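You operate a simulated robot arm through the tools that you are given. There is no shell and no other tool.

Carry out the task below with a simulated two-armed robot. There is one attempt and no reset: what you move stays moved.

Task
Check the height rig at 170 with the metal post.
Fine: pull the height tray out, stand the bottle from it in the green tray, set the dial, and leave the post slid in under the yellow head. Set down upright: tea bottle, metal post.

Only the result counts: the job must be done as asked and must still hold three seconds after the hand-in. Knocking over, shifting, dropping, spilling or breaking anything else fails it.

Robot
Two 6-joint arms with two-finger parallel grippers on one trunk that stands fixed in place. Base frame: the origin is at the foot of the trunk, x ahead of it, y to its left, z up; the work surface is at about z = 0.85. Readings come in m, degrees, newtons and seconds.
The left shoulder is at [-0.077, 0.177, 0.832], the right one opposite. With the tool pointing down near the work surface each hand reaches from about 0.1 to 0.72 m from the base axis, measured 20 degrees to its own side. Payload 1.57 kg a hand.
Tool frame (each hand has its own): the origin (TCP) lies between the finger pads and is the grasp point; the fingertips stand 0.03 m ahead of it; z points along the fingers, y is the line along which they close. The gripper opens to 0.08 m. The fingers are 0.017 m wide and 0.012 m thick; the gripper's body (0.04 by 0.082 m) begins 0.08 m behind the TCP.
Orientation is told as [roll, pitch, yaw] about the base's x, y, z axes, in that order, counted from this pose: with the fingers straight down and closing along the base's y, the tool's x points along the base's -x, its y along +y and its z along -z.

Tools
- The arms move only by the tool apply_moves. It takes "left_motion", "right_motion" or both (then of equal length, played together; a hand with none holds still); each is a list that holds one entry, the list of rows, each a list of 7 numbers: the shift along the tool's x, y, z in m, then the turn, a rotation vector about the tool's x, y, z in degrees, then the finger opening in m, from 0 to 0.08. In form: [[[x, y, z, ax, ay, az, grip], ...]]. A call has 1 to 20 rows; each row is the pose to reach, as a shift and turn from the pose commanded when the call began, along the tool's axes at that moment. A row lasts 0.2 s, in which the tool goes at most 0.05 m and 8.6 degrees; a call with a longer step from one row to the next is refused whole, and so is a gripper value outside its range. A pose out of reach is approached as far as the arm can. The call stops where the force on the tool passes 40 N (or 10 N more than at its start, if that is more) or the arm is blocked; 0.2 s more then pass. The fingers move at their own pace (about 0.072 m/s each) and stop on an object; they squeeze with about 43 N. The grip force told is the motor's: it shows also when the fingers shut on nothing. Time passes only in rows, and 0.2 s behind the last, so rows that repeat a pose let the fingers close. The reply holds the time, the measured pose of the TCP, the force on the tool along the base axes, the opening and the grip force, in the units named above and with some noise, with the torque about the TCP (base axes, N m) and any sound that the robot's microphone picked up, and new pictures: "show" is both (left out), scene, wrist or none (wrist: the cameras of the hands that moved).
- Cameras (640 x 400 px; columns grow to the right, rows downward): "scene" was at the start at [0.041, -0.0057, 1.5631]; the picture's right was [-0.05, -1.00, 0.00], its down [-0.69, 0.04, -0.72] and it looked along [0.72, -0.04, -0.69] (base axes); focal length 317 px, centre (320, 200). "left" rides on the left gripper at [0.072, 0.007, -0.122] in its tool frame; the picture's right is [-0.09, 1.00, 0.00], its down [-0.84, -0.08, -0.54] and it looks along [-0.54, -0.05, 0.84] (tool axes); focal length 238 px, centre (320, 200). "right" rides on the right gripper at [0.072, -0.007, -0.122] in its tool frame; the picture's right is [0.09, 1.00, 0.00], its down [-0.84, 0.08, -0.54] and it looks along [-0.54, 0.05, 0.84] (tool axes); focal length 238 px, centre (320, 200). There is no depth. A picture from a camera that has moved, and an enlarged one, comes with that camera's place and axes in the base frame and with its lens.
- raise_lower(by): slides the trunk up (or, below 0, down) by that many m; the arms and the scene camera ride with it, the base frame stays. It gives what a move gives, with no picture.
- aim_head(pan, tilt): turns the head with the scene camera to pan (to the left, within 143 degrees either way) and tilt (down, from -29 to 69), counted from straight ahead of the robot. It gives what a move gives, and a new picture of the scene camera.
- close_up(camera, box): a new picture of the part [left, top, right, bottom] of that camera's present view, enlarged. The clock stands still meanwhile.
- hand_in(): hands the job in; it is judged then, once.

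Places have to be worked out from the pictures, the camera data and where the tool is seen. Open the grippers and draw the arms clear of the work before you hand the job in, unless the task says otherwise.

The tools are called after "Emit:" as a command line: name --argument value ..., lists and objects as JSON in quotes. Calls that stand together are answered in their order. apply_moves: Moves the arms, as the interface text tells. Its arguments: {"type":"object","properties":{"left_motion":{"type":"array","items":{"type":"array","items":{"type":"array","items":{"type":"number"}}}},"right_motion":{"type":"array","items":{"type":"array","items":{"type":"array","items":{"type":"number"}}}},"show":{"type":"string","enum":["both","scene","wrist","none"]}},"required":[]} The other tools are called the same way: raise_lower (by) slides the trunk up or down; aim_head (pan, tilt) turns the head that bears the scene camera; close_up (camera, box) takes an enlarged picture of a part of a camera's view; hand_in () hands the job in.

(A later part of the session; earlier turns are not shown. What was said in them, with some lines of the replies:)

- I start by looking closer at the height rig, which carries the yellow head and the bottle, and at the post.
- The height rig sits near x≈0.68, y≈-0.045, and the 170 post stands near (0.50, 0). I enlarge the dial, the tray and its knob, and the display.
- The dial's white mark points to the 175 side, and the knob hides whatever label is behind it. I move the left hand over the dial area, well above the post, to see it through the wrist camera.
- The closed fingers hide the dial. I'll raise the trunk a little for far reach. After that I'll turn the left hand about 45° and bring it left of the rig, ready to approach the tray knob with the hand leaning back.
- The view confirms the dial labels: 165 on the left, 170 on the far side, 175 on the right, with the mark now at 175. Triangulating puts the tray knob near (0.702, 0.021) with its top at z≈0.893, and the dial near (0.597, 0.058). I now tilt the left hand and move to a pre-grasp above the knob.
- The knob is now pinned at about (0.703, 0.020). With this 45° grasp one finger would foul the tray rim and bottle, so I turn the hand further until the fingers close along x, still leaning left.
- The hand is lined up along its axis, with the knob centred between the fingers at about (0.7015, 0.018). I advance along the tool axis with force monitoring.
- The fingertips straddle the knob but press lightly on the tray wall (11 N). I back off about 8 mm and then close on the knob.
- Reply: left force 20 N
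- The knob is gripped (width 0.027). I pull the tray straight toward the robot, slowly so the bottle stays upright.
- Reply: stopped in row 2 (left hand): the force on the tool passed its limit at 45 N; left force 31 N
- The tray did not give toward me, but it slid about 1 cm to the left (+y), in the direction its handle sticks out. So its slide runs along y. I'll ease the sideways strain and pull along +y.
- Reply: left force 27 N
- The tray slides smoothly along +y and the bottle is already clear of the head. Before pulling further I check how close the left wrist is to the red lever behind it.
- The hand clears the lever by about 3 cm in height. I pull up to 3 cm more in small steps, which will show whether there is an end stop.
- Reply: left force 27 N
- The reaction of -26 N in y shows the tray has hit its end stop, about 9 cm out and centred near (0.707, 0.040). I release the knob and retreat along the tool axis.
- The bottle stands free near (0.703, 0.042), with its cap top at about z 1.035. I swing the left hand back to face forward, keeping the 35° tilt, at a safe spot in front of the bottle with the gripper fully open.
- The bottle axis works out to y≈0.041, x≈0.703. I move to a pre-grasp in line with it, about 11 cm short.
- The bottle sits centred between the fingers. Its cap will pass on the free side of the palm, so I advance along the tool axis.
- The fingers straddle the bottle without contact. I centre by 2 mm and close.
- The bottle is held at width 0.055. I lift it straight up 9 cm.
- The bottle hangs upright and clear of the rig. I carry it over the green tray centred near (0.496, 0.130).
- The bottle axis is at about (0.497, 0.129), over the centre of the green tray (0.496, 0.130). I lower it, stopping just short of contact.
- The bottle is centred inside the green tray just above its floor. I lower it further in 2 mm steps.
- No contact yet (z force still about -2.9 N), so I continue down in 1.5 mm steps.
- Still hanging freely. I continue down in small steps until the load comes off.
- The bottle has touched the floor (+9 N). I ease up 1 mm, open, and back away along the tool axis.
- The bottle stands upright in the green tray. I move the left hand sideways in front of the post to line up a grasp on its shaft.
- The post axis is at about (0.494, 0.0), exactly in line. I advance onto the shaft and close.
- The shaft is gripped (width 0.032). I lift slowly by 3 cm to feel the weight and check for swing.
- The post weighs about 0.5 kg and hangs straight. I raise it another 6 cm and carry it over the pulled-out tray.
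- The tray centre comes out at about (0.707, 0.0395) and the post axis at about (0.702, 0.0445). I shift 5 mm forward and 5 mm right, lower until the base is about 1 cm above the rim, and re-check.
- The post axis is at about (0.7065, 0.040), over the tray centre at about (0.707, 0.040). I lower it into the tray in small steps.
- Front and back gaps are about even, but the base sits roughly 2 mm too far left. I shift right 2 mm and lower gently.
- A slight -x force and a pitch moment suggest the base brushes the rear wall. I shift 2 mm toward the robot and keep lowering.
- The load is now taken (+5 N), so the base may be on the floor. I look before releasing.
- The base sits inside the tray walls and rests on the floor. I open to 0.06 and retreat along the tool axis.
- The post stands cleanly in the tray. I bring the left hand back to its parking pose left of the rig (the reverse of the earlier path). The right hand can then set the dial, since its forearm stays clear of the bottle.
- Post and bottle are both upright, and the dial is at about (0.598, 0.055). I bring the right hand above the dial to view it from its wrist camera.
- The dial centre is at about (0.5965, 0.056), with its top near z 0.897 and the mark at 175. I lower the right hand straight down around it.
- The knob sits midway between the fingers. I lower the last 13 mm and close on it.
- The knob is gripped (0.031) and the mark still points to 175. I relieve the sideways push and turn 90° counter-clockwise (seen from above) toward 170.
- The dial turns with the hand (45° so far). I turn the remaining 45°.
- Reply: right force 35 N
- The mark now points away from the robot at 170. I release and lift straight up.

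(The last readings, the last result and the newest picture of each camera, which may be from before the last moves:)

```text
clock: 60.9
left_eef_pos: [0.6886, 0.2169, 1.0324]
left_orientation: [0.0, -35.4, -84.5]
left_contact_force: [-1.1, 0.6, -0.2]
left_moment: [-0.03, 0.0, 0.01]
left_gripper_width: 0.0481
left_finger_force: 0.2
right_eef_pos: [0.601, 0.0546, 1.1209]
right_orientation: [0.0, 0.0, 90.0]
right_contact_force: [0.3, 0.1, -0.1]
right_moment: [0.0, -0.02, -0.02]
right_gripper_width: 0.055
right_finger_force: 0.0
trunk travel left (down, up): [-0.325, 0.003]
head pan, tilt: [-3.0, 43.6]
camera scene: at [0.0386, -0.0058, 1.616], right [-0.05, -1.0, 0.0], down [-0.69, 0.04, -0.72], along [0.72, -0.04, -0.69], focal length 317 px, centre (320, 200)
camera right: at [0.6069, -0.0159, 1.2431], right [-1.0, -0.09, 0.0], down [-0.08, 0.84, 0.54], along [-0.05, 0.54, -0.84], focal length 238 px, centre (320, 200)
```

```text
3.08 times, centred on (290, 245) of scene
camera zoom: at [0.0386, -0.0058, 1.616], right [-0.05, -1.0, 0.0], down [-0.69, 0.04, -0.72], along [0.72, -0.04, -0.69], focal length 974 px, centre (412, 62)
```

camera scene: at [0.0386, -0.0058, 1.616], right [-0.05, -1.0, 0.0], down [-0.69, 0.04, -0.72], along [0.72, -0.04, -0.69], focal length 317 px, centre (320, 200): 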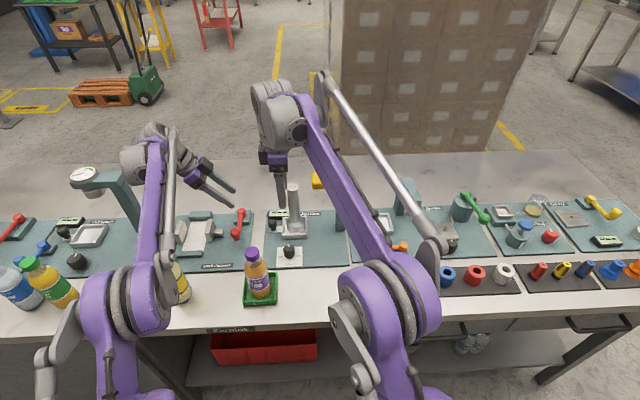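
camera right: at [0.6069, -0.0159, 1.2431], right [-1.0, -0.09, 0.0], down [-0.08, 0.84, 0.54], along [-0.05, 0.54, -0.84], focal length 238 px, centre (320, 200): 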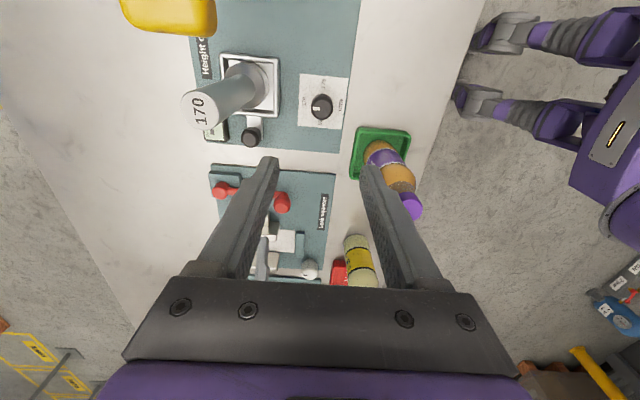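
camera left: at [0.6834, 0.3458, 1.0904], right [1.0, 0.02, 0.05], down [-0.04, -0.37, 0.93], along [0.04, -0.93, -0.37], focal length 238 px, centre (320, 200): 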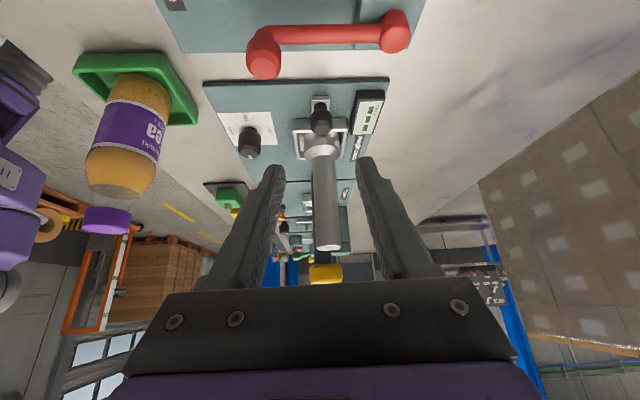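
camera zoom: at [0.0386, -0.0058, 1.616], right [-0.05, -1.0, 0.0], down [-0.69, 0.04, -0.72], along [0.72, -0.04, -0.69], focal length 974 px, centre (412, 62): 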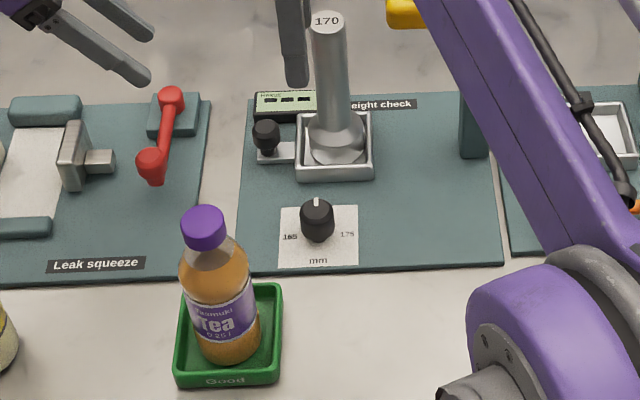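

The dial reads 170. I retract the right hand to its starting area, turning it back on the way.

Emit:
apply_moves --right_motion '[[[0.0, 0.01, -0.03, 0, 0, 0, 0.06], [0.02, 0.03, -0.05, 0, 0, 8, 0.06], [0.045, 0.05, -0.07, 0, 0, 16, 0.06], [0.07, 0.07, -0.09, 0, 0, 24, 0.06], [0.095, 0.09, -0.1, 0, 0, 32, 0.06], [0.12, 0.105, -0.11, 0, 0, 40, 0.06], [0.145, 0.12, -0.11, 0, 0, 48, 0.06], [0.17, 0.135, -0.11, 0, 0, 56, 0.06], [0.195, 0.15, -0.11, 0, 0, 64, 0.06], [0.22, 0.16, -0.11, 0, 0, 72, 0.06], [0.239, 0.166, -0.11, 0, 0, 80, 0.06], [0.239, 0.166, -0.11, 0, 0, 88, 0.06], [0.239, 0.166, -0.11, 0, 0, 90, 0.06]]]' --show "both"

Emit:
close_up --camera "left" --box '[240, 60, 400, 220]'

Emit:
close_up --camera "scene" --box '[240, 150, 350, 270]'

```text
clock: 63.7
left_eef_pos: [0.6881, 0.2163, 1.0334]
left_orientation: [0.0, -35.5, -84.5]
left_contact_force: [1.1, 0.5, -0.2]
left_moment: [0.01, -0.01, 0.03]
left_gripper_width: 0.0481
left_finger_force: 0.1
right_eef_pos: [0.4321, -0.185, 1.2321]
right_orientation: [0.0, -0.1, -0.1]
right_contact_force: [-0.1, 0.4, -0.7]
right_moment: [-0.03, -0.02, -0.01]
right_gripper_width: 0.06
right_finger_force: 0.1
trunk travel left (down, up): [-0.325, 0.003]
head pan, tilt: [-3.0, 43.6]
camera scene: at [0.0386, -0.0059, 1.616], right [-0.05, -1.0, 0.0], down [-0.69, 0.04, -0.72], along [0.72, -0.04, -0.69], focal length 317 px, centre (320, 200)
camera right: at [0.3594, -0.1903, 1.3544], right [-0.09, 1.0, 0.0], down [0.84, 0.08, 0.54], along [0.54, 0.05, -0.84], focal length 238 px, centre (320, 200)
```

scene: 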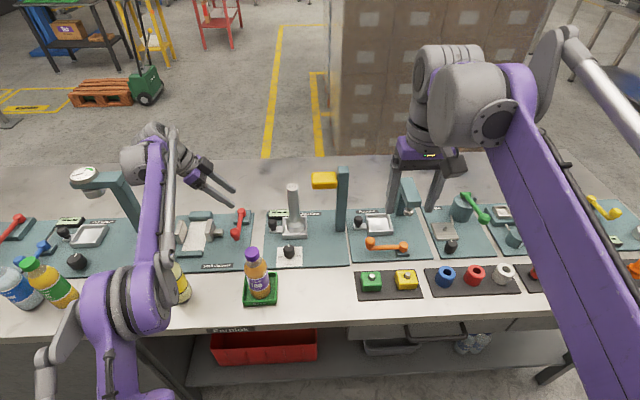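
right: 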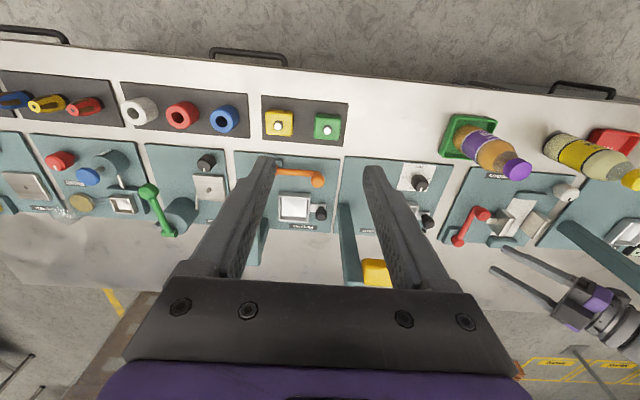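

```text
2.50 times, centred on (320, 140) of left
camera zoom: at [0.6837, 0.346, 1.0902], right [1.0, 0.02, 0.05], down [-0.04, -0.37, 0.93], along [0.04, -0.93, -0.37], focal length 596 px, centre (320, 350)
```

zoom: 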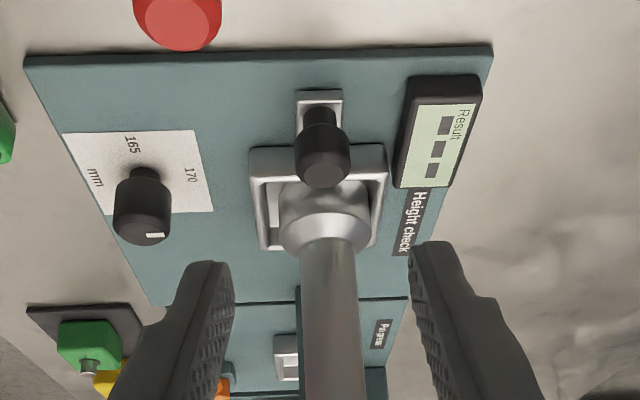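

```text
3.33 times, centred on (295, 210) of scene
camera zoom: at [0.0386, -0.0059, 1.616], right [-0.05, -1.0, 0.0], down [-0.69, 0.04, -0.72], along [0.72, -0.04, -0.69], focal length 1056 px, centre (403, 167)
```

zoom: 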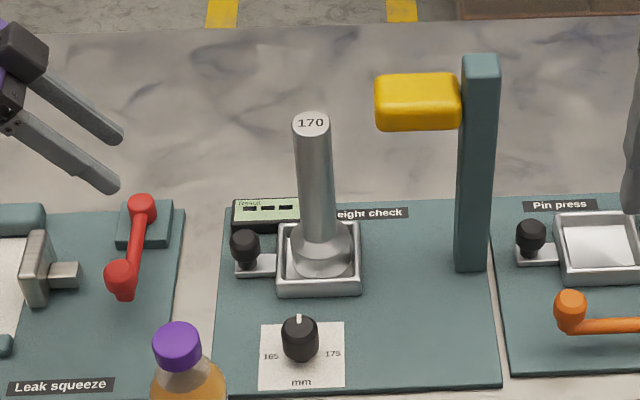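

All is set for sliding the tray in. The knob is now near (0.7015, 0.107), and I approach it again with the left hand along the same tilted axis.

Emit:
apply_moves --left_motion '[[[-0.006, 0.001, 0.03, 0, 0, 0, 0.048], [-0.0126, 0.002, 0.065, 0, 0, 0, 0.048], [-0.0126, 0.002, 0.1, 0, 0, 0, 0.048], [-0.0126, 0.002, 0.13, 0, 0, 0, 0.048], [-0.0126, 0.002, 0.15, 0, 0, 0, 0.048], [-0.0126, 0.002, 0.15, 0, 0, 0, 0.048]]]' --show "both"

Emit:
close_up --camera "left" --box '[220, 60, 420, 220]'

Emit:
close_up --camera "scene" --box '[230, 180, 330, 260]'

```text
clock: 65.1
left_eef_pos: [0.7011, 0.1212, 0.9153]
left_orientation: [0.2, -35.4, -84.6]
left_contact_force: [-0.2, 0.3, 0.8]
left_moment: [-0.02, 0.02, 0.01]
left_gripper_width: 0.0481
left_finger_force: 0.0
right_eef_pos: [0.4317, -0.1846, 1.233]
right_orientation: [0.0, 0.0, 0.0]
right_contact_force: [-0.5, 0.8, -0.5]
right_moment: [-0.01, -0.04, 0.04]
right_gripper_width: 0.06
right_finger_force: 0.1
trunk travel left (down, up): [-0.325, 0.003]
head pan, tilt: [-3.0, 43.6]
camera scene: at [0.0385, -0.0058, 1.6161], right [-0.05, -1.0, 0.0], down [-0.69, 0.04, -0.72], along [0.72, -0.04, -0.69], focal length 317 px, centre (320, 200)
camera left: at [0.6958, 0.2506, 0.9729], right [1.0, 0.02, 0.05], down [-0.04, -0.37, 0.93], along [0.04, -0.93, -0.37], focal length 238 px, centre (320, 200)
```

scene: 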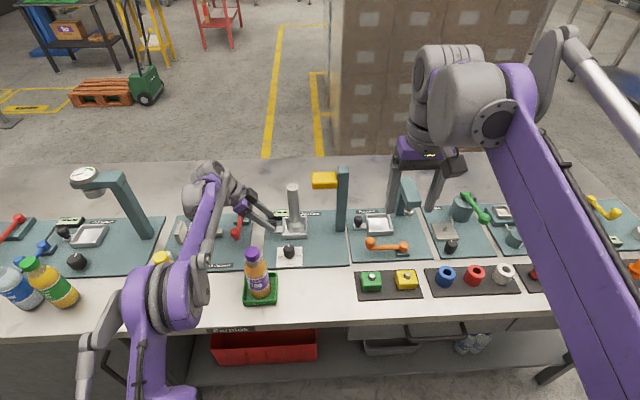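
left: 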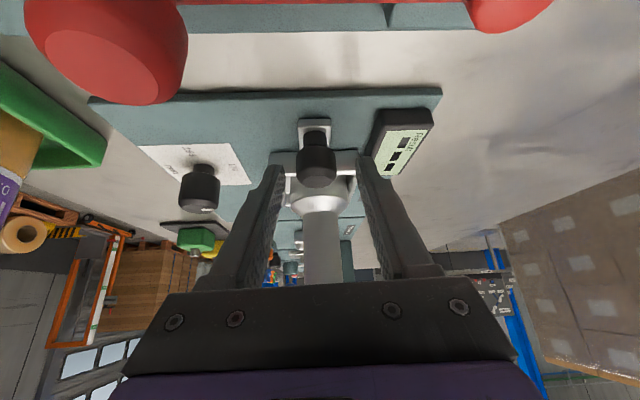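

```text
2.50 times, centred on (320, 140) of left
camera zoom: at [0.6958, 0.2506, 0.9729], right [1.0, 0.02, 0.05], down [-0.04, -0.37, 0.93], along [0.04, -0.93, -0.37], focal length 596 px, centre (320, 350)
```

zoom: 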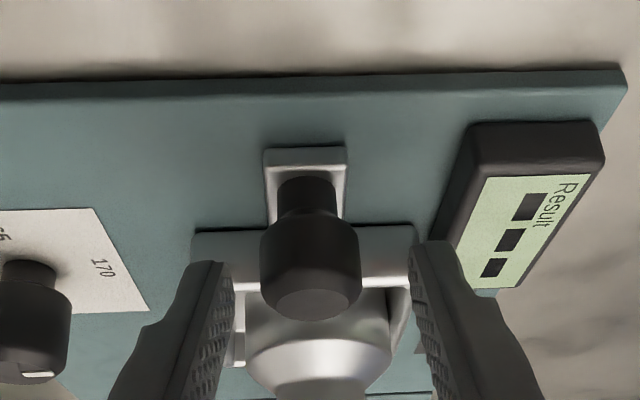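

```text
5.00 times, centred on (280, 220) of scene
camera zoom: at [0.0385, -0.0058, 1.6161], right [-0.05, -1.0, 0.0], down [-0.69, 0.04, -0.72], along [0.72, -0.04, -0.69], focal length 1583 px, centre (520, 100)
```

zoom: 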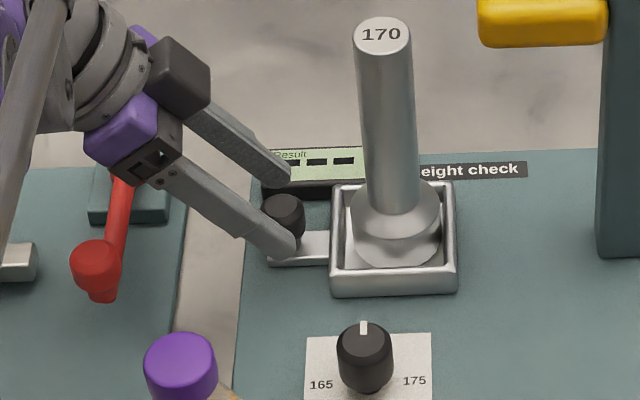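

The knob is between the fingers, about 2 mm toward the left finger. I advance 12 mm, correct the offset and close.

Emit:
apply_moves --left_motion '[[[0, -0.002, 0.006, 0, 0, 0, 0.048], [0, -0.002, 0.012, 0, 0, 0, 0.048], [0, -0.002, 0.012, 0, 0, 0, 0.035], [0, -0.002, 0.012, 0, 0, 0, 0.025], [0, -0.002, 0.012, 0, 0, 0, 0.01], [0, -0.002, 0.012, 0, 0, 0, 0.0]]]' --show "wrist"

Emit:
close_up --camera "scene" --box '[230, 180, 330, 260]'

```text
clock: 66.5
left_eef_pos: [0.699, 0.1146, 0.9072]
left_orientation: [0.0, -35.3, -84.5]
left_contact_force: [-9.5, -1.0, -5.2]
left_moment: [-0.14, 0.23, -0.11]
left_gripper_width: 0.0274
left_finger_force: 37.4
right_eef_pos: [0.4303, -0.1851, 1.2334]
right_orientation: [0.0, 0.0, 0.0]
right_contact_force: [0.8, 0.4, -0.7]
right_moment: [-0.02, -0.03, -0.01]
right_gripper_width: 0.0602
right_finger_force: 0.1
trunk travel left (down, up): [-0.325, 0.003]
head pan, tilt: [-3.0, 43.6]
camera left: at [0.6943, 0.244, 0.9636], right [1.0, 0.02, 0.05], down [-0.04, -0.37, 0.93], along [0.04, -0.93, -0.37], focal length 238 px, centre (320, 200)
```

left: 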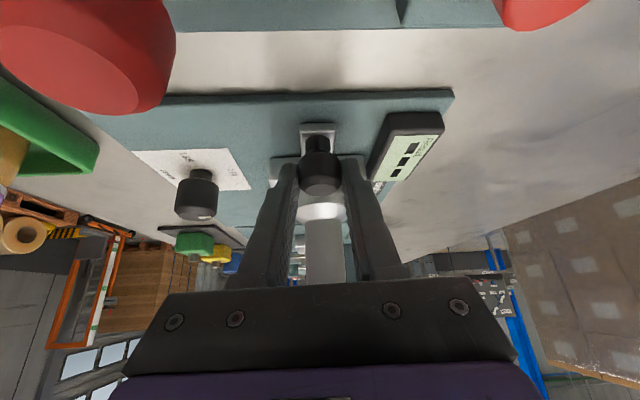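

```text
5.00 times, centred on (280, 220) of scene
camera zoom: at [0.0379, -0.0059, 1.616], right [-0.05, -1.0, 0.0], down [-0.69, 0.04, -0.72], along [0.72, -0.04, -0.69], focal length 1583 px, centre (520, 100)
```

zoom: 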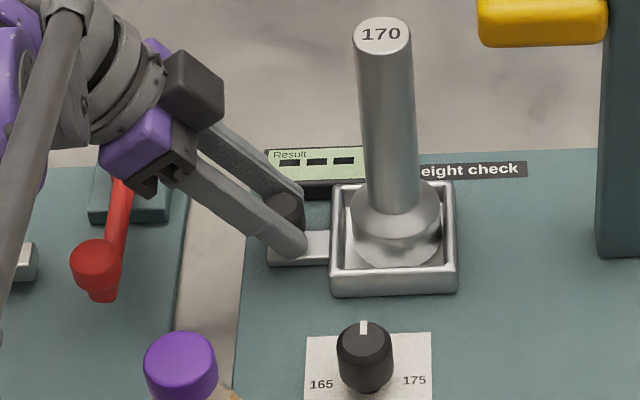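

The knob is gripped. I push the tray back along -y slowly, 7 cm first, then check the clearance of the post top under the head.

Emit:
apply_moves --left_motion '[[[-0.0032, -0.0014, 0.0023, 0, 0, 0, 0], [-0.0081, -0.002, 0.0058, 0, 0, 0, 0], [-0.0138, -0.0026, 0.0098, 0, 0, 0, 0], [-0.0195, -0.0033, 0.0138, 0, 0, 0, 0], [-0.0252, -0.004, 0.0179, 0, 0, 0, 0], [-0.0308, -0.0046, 0.0219, 0, 0, 0, 0], [-0.0365, -0.0053, 0.0259, 0, 0, 0, 0], [-0.0422, -0.006, 0.03, 0, 0, 0, 0], [-0.0454, -0.0064, 0.0323, 0, 0, 0, 0], [-0.0454, -0.0064, 0.0323, 0, 0, 0, 0]]]' --show "both"

Emit:
close_up --camera "scene" --box '[250, 150, 370, 260]'

Emit:
close_up --camera "right" --box '[320, 140, 480, 290]'

```text
clock: 68.7
left_eef_pos: [0.6989, 0.0573, 0.9059]
left_orientation: [0.1, -35.3, -84.4]
left_contact_force: [-1.9, 0.0, -4.6]
left_moment: [-0.25, -0.01, 0.09]
left_gripper_width: 0.0272
left_finger_force: 37.2
right_eef_pos: [0.4334, -0.1858, 1.231]
right_orientation: [0.0, 0.0, -0.1]
right_contact_force: [-0.3, 0.5, 0.0]
right_moment: [0.0, -0.01, 0.01]
right_gripper_width: 0.0599
right_finger_force: 0.2
trunk travel left (down, up): [-0.325, 0.003]
head pan, tilt: [-3.0, 43.6]
camera scene: at [0.0389, -0.0056, 1.616], right [-0.05, -1.0, 0.0], down [-0.69, 0.04, -0.72], along [0.72, -0.04, -0.69], focal length 317 px, centre (320, 200)
camera left: at [0.6941, 0.1862, 0.9637], right [1.0, 0.02, 0.05], down [-0.04, -0.37, 0.93], along [0.04, -0.93, -0.37], focal length 238 px, centre (320, 200)
```

scene: 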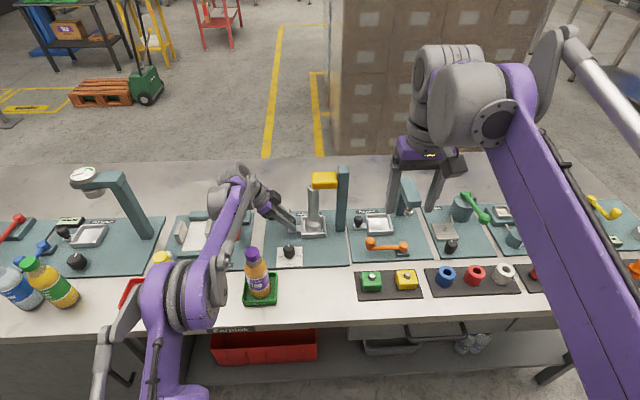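
left: 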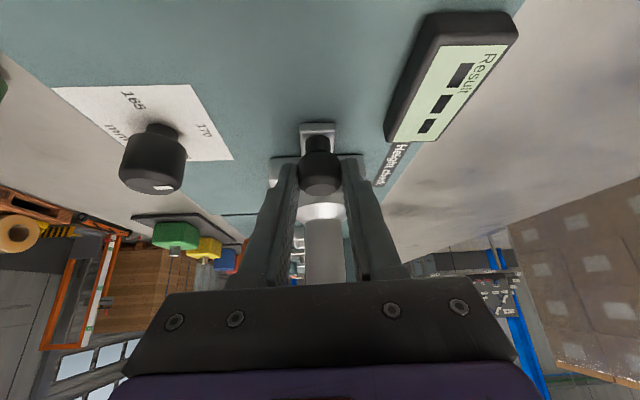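

```text
3.64 times, centred on (310, 205) of scene
camera zoom: at [0.0389, -0.0056, 1.616], right [-0.05, -1.0, 0.0], down [-0.69, 0.04, -0.72], along [0.72, -0.04, -0.69], focal length 1151 px, centre (356, 182)
```

zoom: 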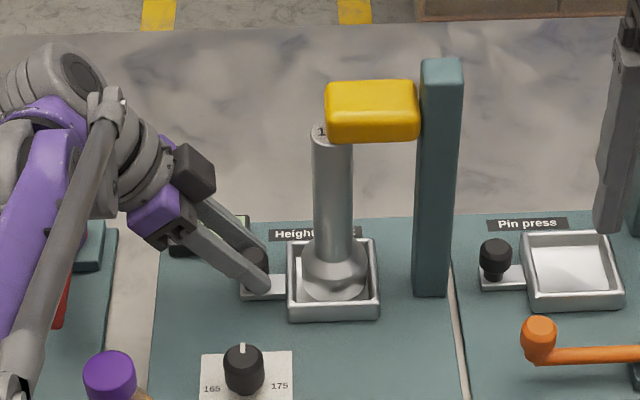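

```text
2.67 times, centred on (400, 215) of right
camera zoom: at [0.3598, -0.1901, 1.3544], right [-0.09, 1.0, 0.0], down [0.84, 0.08, 0.54], along [0.54, 0.05, -0.84], focal length 636 px, centre (107, 160)
```

zoom: 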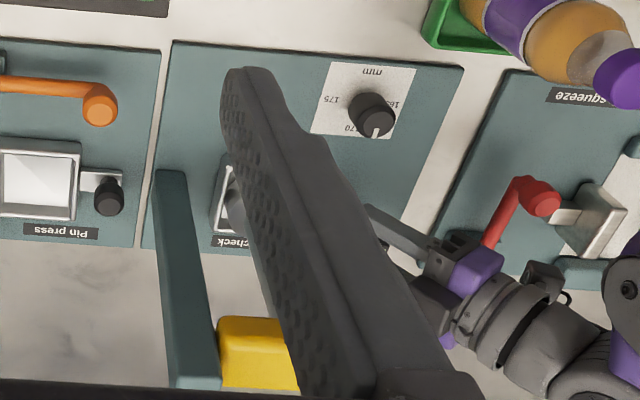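

The post top is sliding under the head's edge with no force. I push the remaining 3 cm in 4 mm steps.

Emit:
apply_moves --left_motion '[[[-0.0032, -0.0004, 0.0023, 0, 0, 0, 0], [-0.0065, -0.0008, 0.0046, 0, 0, 0, 0], [-0.0097, -0.0011, 0.0069, 0, 0, 0, 0], [-0.013, -0.0015, 0.0092, 0, 0, 0, 0], [-0.0162, -0.0019, 0.0115, 0, 0, 0, 0], [-0.0195, -0.0023, 0.0138, 0, 0, 0, 0], [-0.0227, -0.0027, 0.0161, 0, 0, 0, 0], [-0.0227, -0.0027, 0.0161, 0, 0, 0, 0]]]' --show "both"

Emit:
close_up --camera "scene" --box '[250, 150, 370, 260]'

```text
clock: 70.5
left_eef_pos: [0.6986, 0.0289, 0.9066]
left_orientation: [0.1, -35.4, -84.5]
left_contact_force: [5.3, 0.5, -0.4]
left_moment: [-0.27, -0.19, 0.07]
left_gripper_width: 0.0275
left_finger_force: 37.4
right_eef_pos: [0.433, -0.1851, 1.2324]
right_orientation: [0.0, 0.1, 0.0]
right_contact_force: [-0.8, 0.4, 0.3]
right_moment: [0.0, -0.02, 0.04]
right_gripper_width: 0.0599
right_finger_force: 0.1
trunk travel left (down, up): [-0.325, 0.003]
head pan, tilt: [-3.0, 43.6]
camera scene: at [0.0396, -0.0058, 1.616], right [-0.05, -1.0, 0.0], down [-0.69, 0.04, -0.72], along [0.72, -0.04, -0.69], focal length 317 px, centre (320, 200)
camera left: at [0.694, 0.1591, 0.9637], right [1.0, 0.02, 0.05], down [-0.04, -0.37, 0.93], along [0.04, -0.93, -0.37], focal length 238 px, centre (320, 200)
```

scene: 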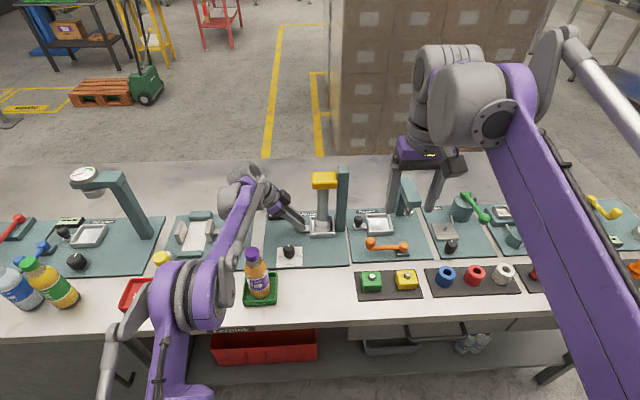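
left: 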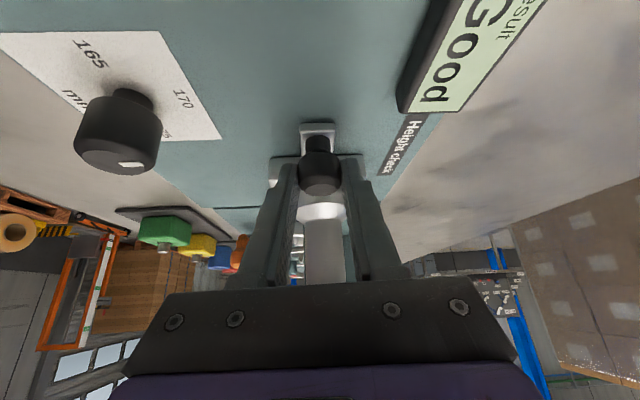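

```text
3.64 times, centred on (310, 205) of scene
camera zoom: at [0.0396, -0.0058, 1.616], right [-0.05, -1.0, 0.0], down [-0.69, 0.04, -0.72], along [0.72, -0.04, -0.69], focal length 1151 px, centre (356, 182)
```

zoom: 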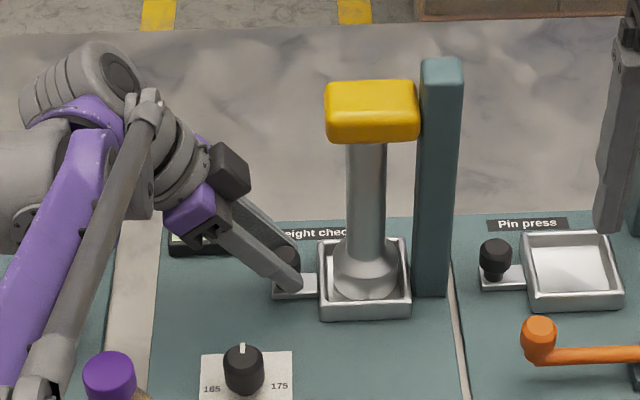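

The display now reads "Good". I nudge the tray gently the last few millimetres to its stop.

Emit:
apply_moves --left_motion '[[[-0.0016, -0.0002, 0.0012, 0, 0, 0, 0], [-0.0032, -0.0004, 0.0023, 0, 0, 0, 0], [-0.0049, -0.0006, 0.0035, 0, 0, 0, 0], [-0.0049, -0.0006, 0.0035, 0, 0, 0, 0]]]' --show "none"

Emit:
close_up --camera "scene" --box '[250, 150, 370, 260]'

```text
clock: 71.5
left_eef_pos: [0.6996, 0.029, 0.9067]
left_orientation: [0.1, -35.5, -84.3]
left_contact_force: [10.5, 28.6, 7.7]
left_moment: [1.2, -0.11, 0.29]
left_gripper_width: 0.0273
left_finger_force: 38.0
right_eef_pos: [0.4323, -0.1826, 1.2324]
right_orientation: [-0.1, 0.0, 0.0]
right_contact_force: [0.2, -1.0, 0.6]
right_moment: [0.01, 0.02, -0.01]
right_gripper_width: 0.0598
right_finger_force: 0.0
trunk travel left (down, up): [-0.325, 0.003]
head pan, tilt: [-3.0, 43.6]
```

```text
3.64 times, centred on (310, 205) of scene
camera zoom: at [0.0392, -0.0017, 1.6161], right [-0.05, -1.0, 0.0], down [-0.69, 0.03, -0.72], along [0.72, -0.04, -0.69], focal length 1151 px, centre (356, 182)
```

zoom: 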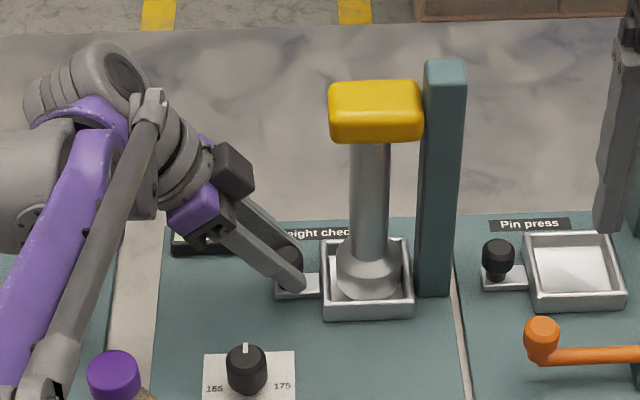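

The tray is at its stop (29 N reaction). I relieve the push, open the fingers, and retreat along the tool axis.

Emit:
apply_moves --left_motion '[[[0.002, 0.0002, -0.0014, 0, 0, 0, 0], [0.0041, 0.0005, -0.0029, 0, 0, 0, 0.0], [0.0041, 0.0005, -0.0029, 0, 0, 0, 0.03], [0.0041, 0.0005, -0.0029, 0, 0, 0, 0.048], [0.0041, 0.0005, -0.0029, 0, 0, 0, 0.048], [0.0041, 0.0005, -0.02, 0, 0, 0, 0.048], [0.0041, 0.0005, -0.05, 0, 0, 0, 0.048], [0.0041, 0.0005, -0.09, 0, 0, 0, 0.048], [0.0041, 0.0005, -0.13, 0, 0, 0, 0.048], [0.0041, 0.0005, -0.17, 0, 0, 0, 0.048], [0.0041, 0.0005, -0.17, 0, 0, 0, 0.048]]]' --show "both"

Emit:
close_up --camera "scene" --box '[230, 150, 370, 310]'

Emit:
close_up --camera "left" --box '[200, 60, 440, 260]'

```text
clock: 73.9
left_eef_pos: [0.688, 0.1248, 1.0437]
left_orientation: [0.0, -35.4, -84.5]
left_contact_force: [-0.8, 0.0, 0.2]
left_moment: [-0.03, 0.01, 0.0]
left_gripper_width: 0.0479
left_finger_force: 0.0
right_eef_pos: [0.4329, -0.1862, 1.2332]
right_orientation: [0.0, -0.1, 0.0]
right_contact_force: [0.5, 0.7, 0.3]
right_moment: [0.0, -0.02, 0.0]
right_gripper_width: 0.0599
right_finger_force: 0.0
trunk travel left (down, up): [-0.325, 0.003]
head pan, tilt: [-3.0, 43.6]
camera scene: at [0.0389, -0.006, 1.616], right [-0.05, -1.0, 0.0], down [-0.69, 0.04, -0.72], along [0.72, -0.04, -0.69], focal length 317 px, centre (320, 200)
camera left: at [0.6835, 0.2539, 1.1001], right [1.0, 0.02, 0.05], down [-0.04, -0.37, 0.93], along [0.04, -0.93, -0.37], focal length 238 px, centre (320, 200)
```

scene: 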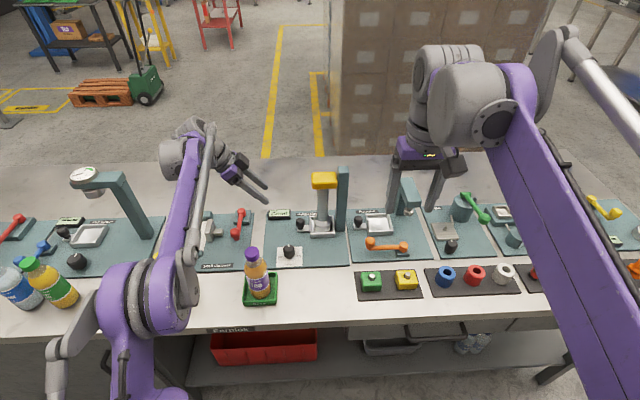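
left: 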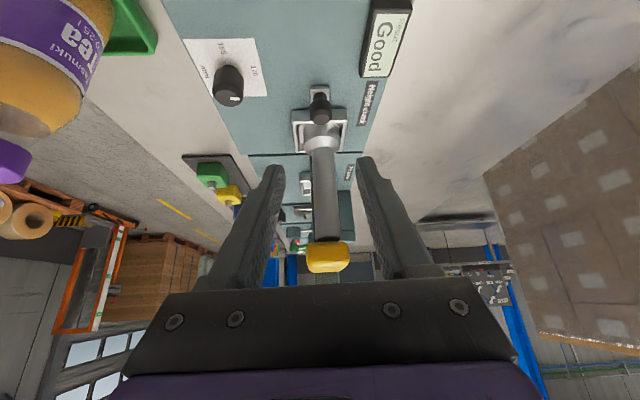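

```text
2.50 times, centred on (300, 230) of scene
camera zoom: at [0.0389, -0.006, 1.616], right [-0.05, -1.0, 0.0], down [-0.69, 0.04, -0.72], along [0.72, -0.04, -0.69], focal length 792 px, centre (370, 125)
```

zoom: 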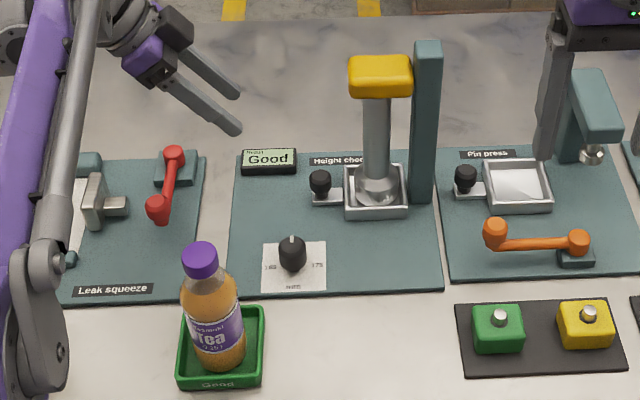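

```text
2.00 times, centred on (320, 160) of left
camera zoom: at [0.6835, 0.2539, 1.1001], right [1.0, 0.02, 0.05], down [-0.04, -0.37, 0.93], along [0.04, -0.93, -0.37], focal length 477 px, centre (320, 280)
```

zoom: 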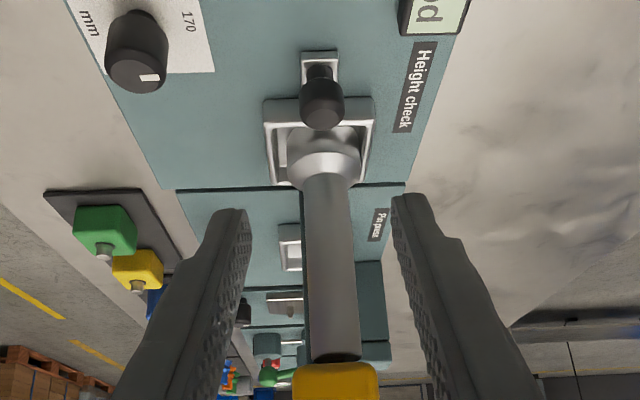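

The display shows "Good", the dial reads 170, and the post and bottle are both upright. I lift the left arm well clear of the work, with the gripper open.

Emit:
apply_moves --left_motion '[[[-0.0174, 0, -0.0245, 0, 0, 0, 0.06], [-0.0347, 0, -0.0489, 0, 0, 0, 0.08], [-0.0521, 0, -0.0734, 0, 0, 0, 0.08], [-0.0695, 0, -0.0978, 0, 0, 0, 0.08], [-0.0869, 0, -0.1223, 0, 0, 0, 0.08], [-0.0869, 0, -0.1223, 0, 0, 0, 0.08]]]' --right_motion '[[[0, 0, 0, 0, 0, 0, 0.08], [0, 0, 0, 0, 0, 0, 0.08], [0, 0, 0, 0, 0, 0, 0.08], [0, 0, 0, 0, 0, 0, 0.08], [0, 0, 0, 0, 0, 0, 0.08], [0, 0, 0, 0, 0, 0, 0.08]]]' --show "both"

Emit:
close_up --camera "scene" --box '[230, 150, 370, 310]'

Emit:
close_up --camera "scene" --box '[270, 230, 310, 270]'

```text
clock: 75.3
left_eef_pos: [0.6645, 0.1207, 1.1773]
left_orientation: [0.0, -35.5, -84.6]
left_contact_force: [-0.4, 1.1, -1.0]
left_moment: [0.0, 0.0, -0.02]
left_gripper_width: 0.08
left_finger_force: 0.0
left hand out of reach, approached as far as the arm can: row 4, 5, 6
right_eef_pos: [0.4327, -0.1836, 1.2329]
right_orientation: [0.1, -0.1, 0.0]
right_contact_force: [-0.4, -0.3, -1.1]
right_moment: [0.02, 0.02, 0.05]
right_gripper_width: 0.08
right_finger_force: 0.0
trunk travel left (down, up): [-0.325, 0.003]
head pan, tilt: [-3.0, 43.6]
camera scene: at [0.0396, -0.0054, 1.616], right [-0.05, -1.0, 0.0], down [-0.69, 0.04, -0.72], along [0.72, -0.04, -0.69], focal length 317 px, centre (320, 200)
camera right: at [0.3604, -0.1899, 1.3542], right [-0.09, 1.0, 0.0], down [0.84, 0.08, 0.54], along [0.54, 0.05, -0.84], focal length 238 px, centre (320, 200)
camera left: at [0.6607, 0.2498, 1.2352], right [1.0, 0.02, 0.05], down [-0.04, -0.37, 0.93], along [0.04, -0.93, -0.37], focal length 238 px, centre (320, 200)
```

scene: 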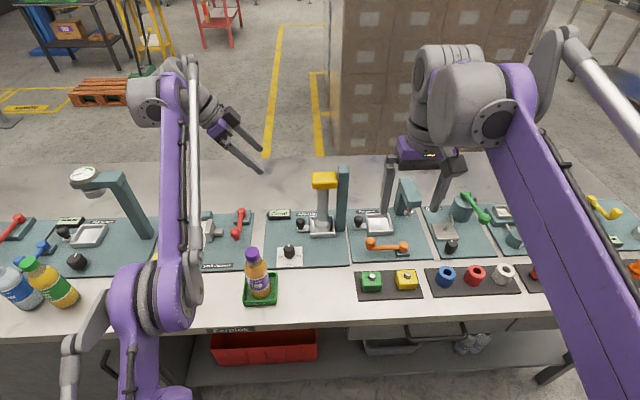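
right: 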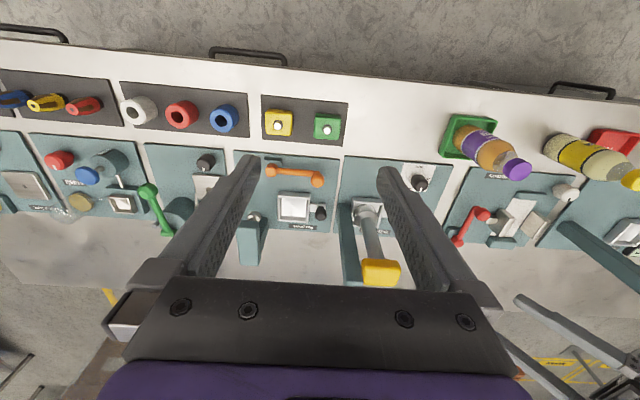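
left: 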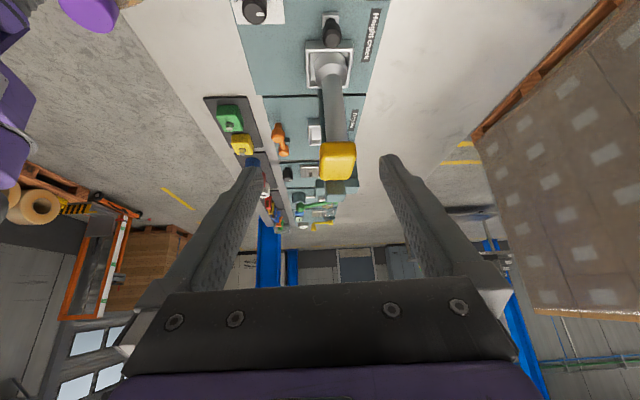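

```text
2.50 times, centred on (300, 230) of scene
camera zoom: at [0.0396, -0.0054, 1.616], right [-0.05, -1.0, 0.0], down [-0.69, 0.04, -0.72], along [0.72, -0.04, -0.69], focal length 792 px, centre (370, 125)
```

zoom: 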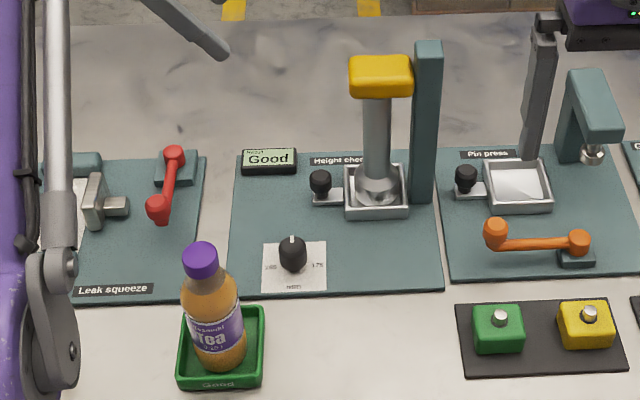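

```text
10.00 times, centred on (290, 250) of scene
camera zoom: at [0.0396, -0.0054, 1.616], right [-0.05, -1.0, 0.0], down [-0.69, 0.04, -0.72], along [0.72, -0.04, -0.69], focal length 3166 px, centre (620, -300)
```

zoom: 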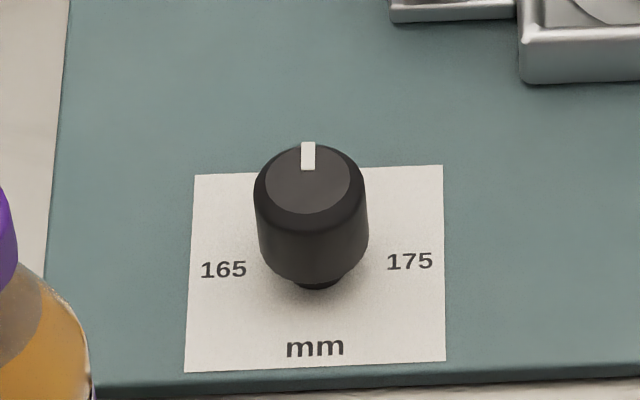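

Everything holds: the dial is on 170, the tray is home with the post upright under the yellow head, the display reads "Good", and the tea bottle stands upright in the green tray. Both arms are clear with open grippers, so I hand in.

Emit:
hand_in

```text
The job is handed in.
```

I've finished the height check at 170, and the rig's display reads "Good". I handed the job in, but no verdict has come back.

- **Height tray:** it turned out to slide sideways, to the robot's left, rather than toward the robot. My first pull, toward the robot, tripped the force limit at 45 N. The bottle stayed upright.
- **Tea bottle:** upright in the green tray.
- **Dial:** turned from 175 to 170.
- **Metal post:** upright in the height tray, which is pushed back in to its stop under the yellow head.

I saw nothing else knocked over or moved. Both grippers are open and the arms are clear of the work. When I lifted the left arm at the end it hit its reach limit and stopped a little short.
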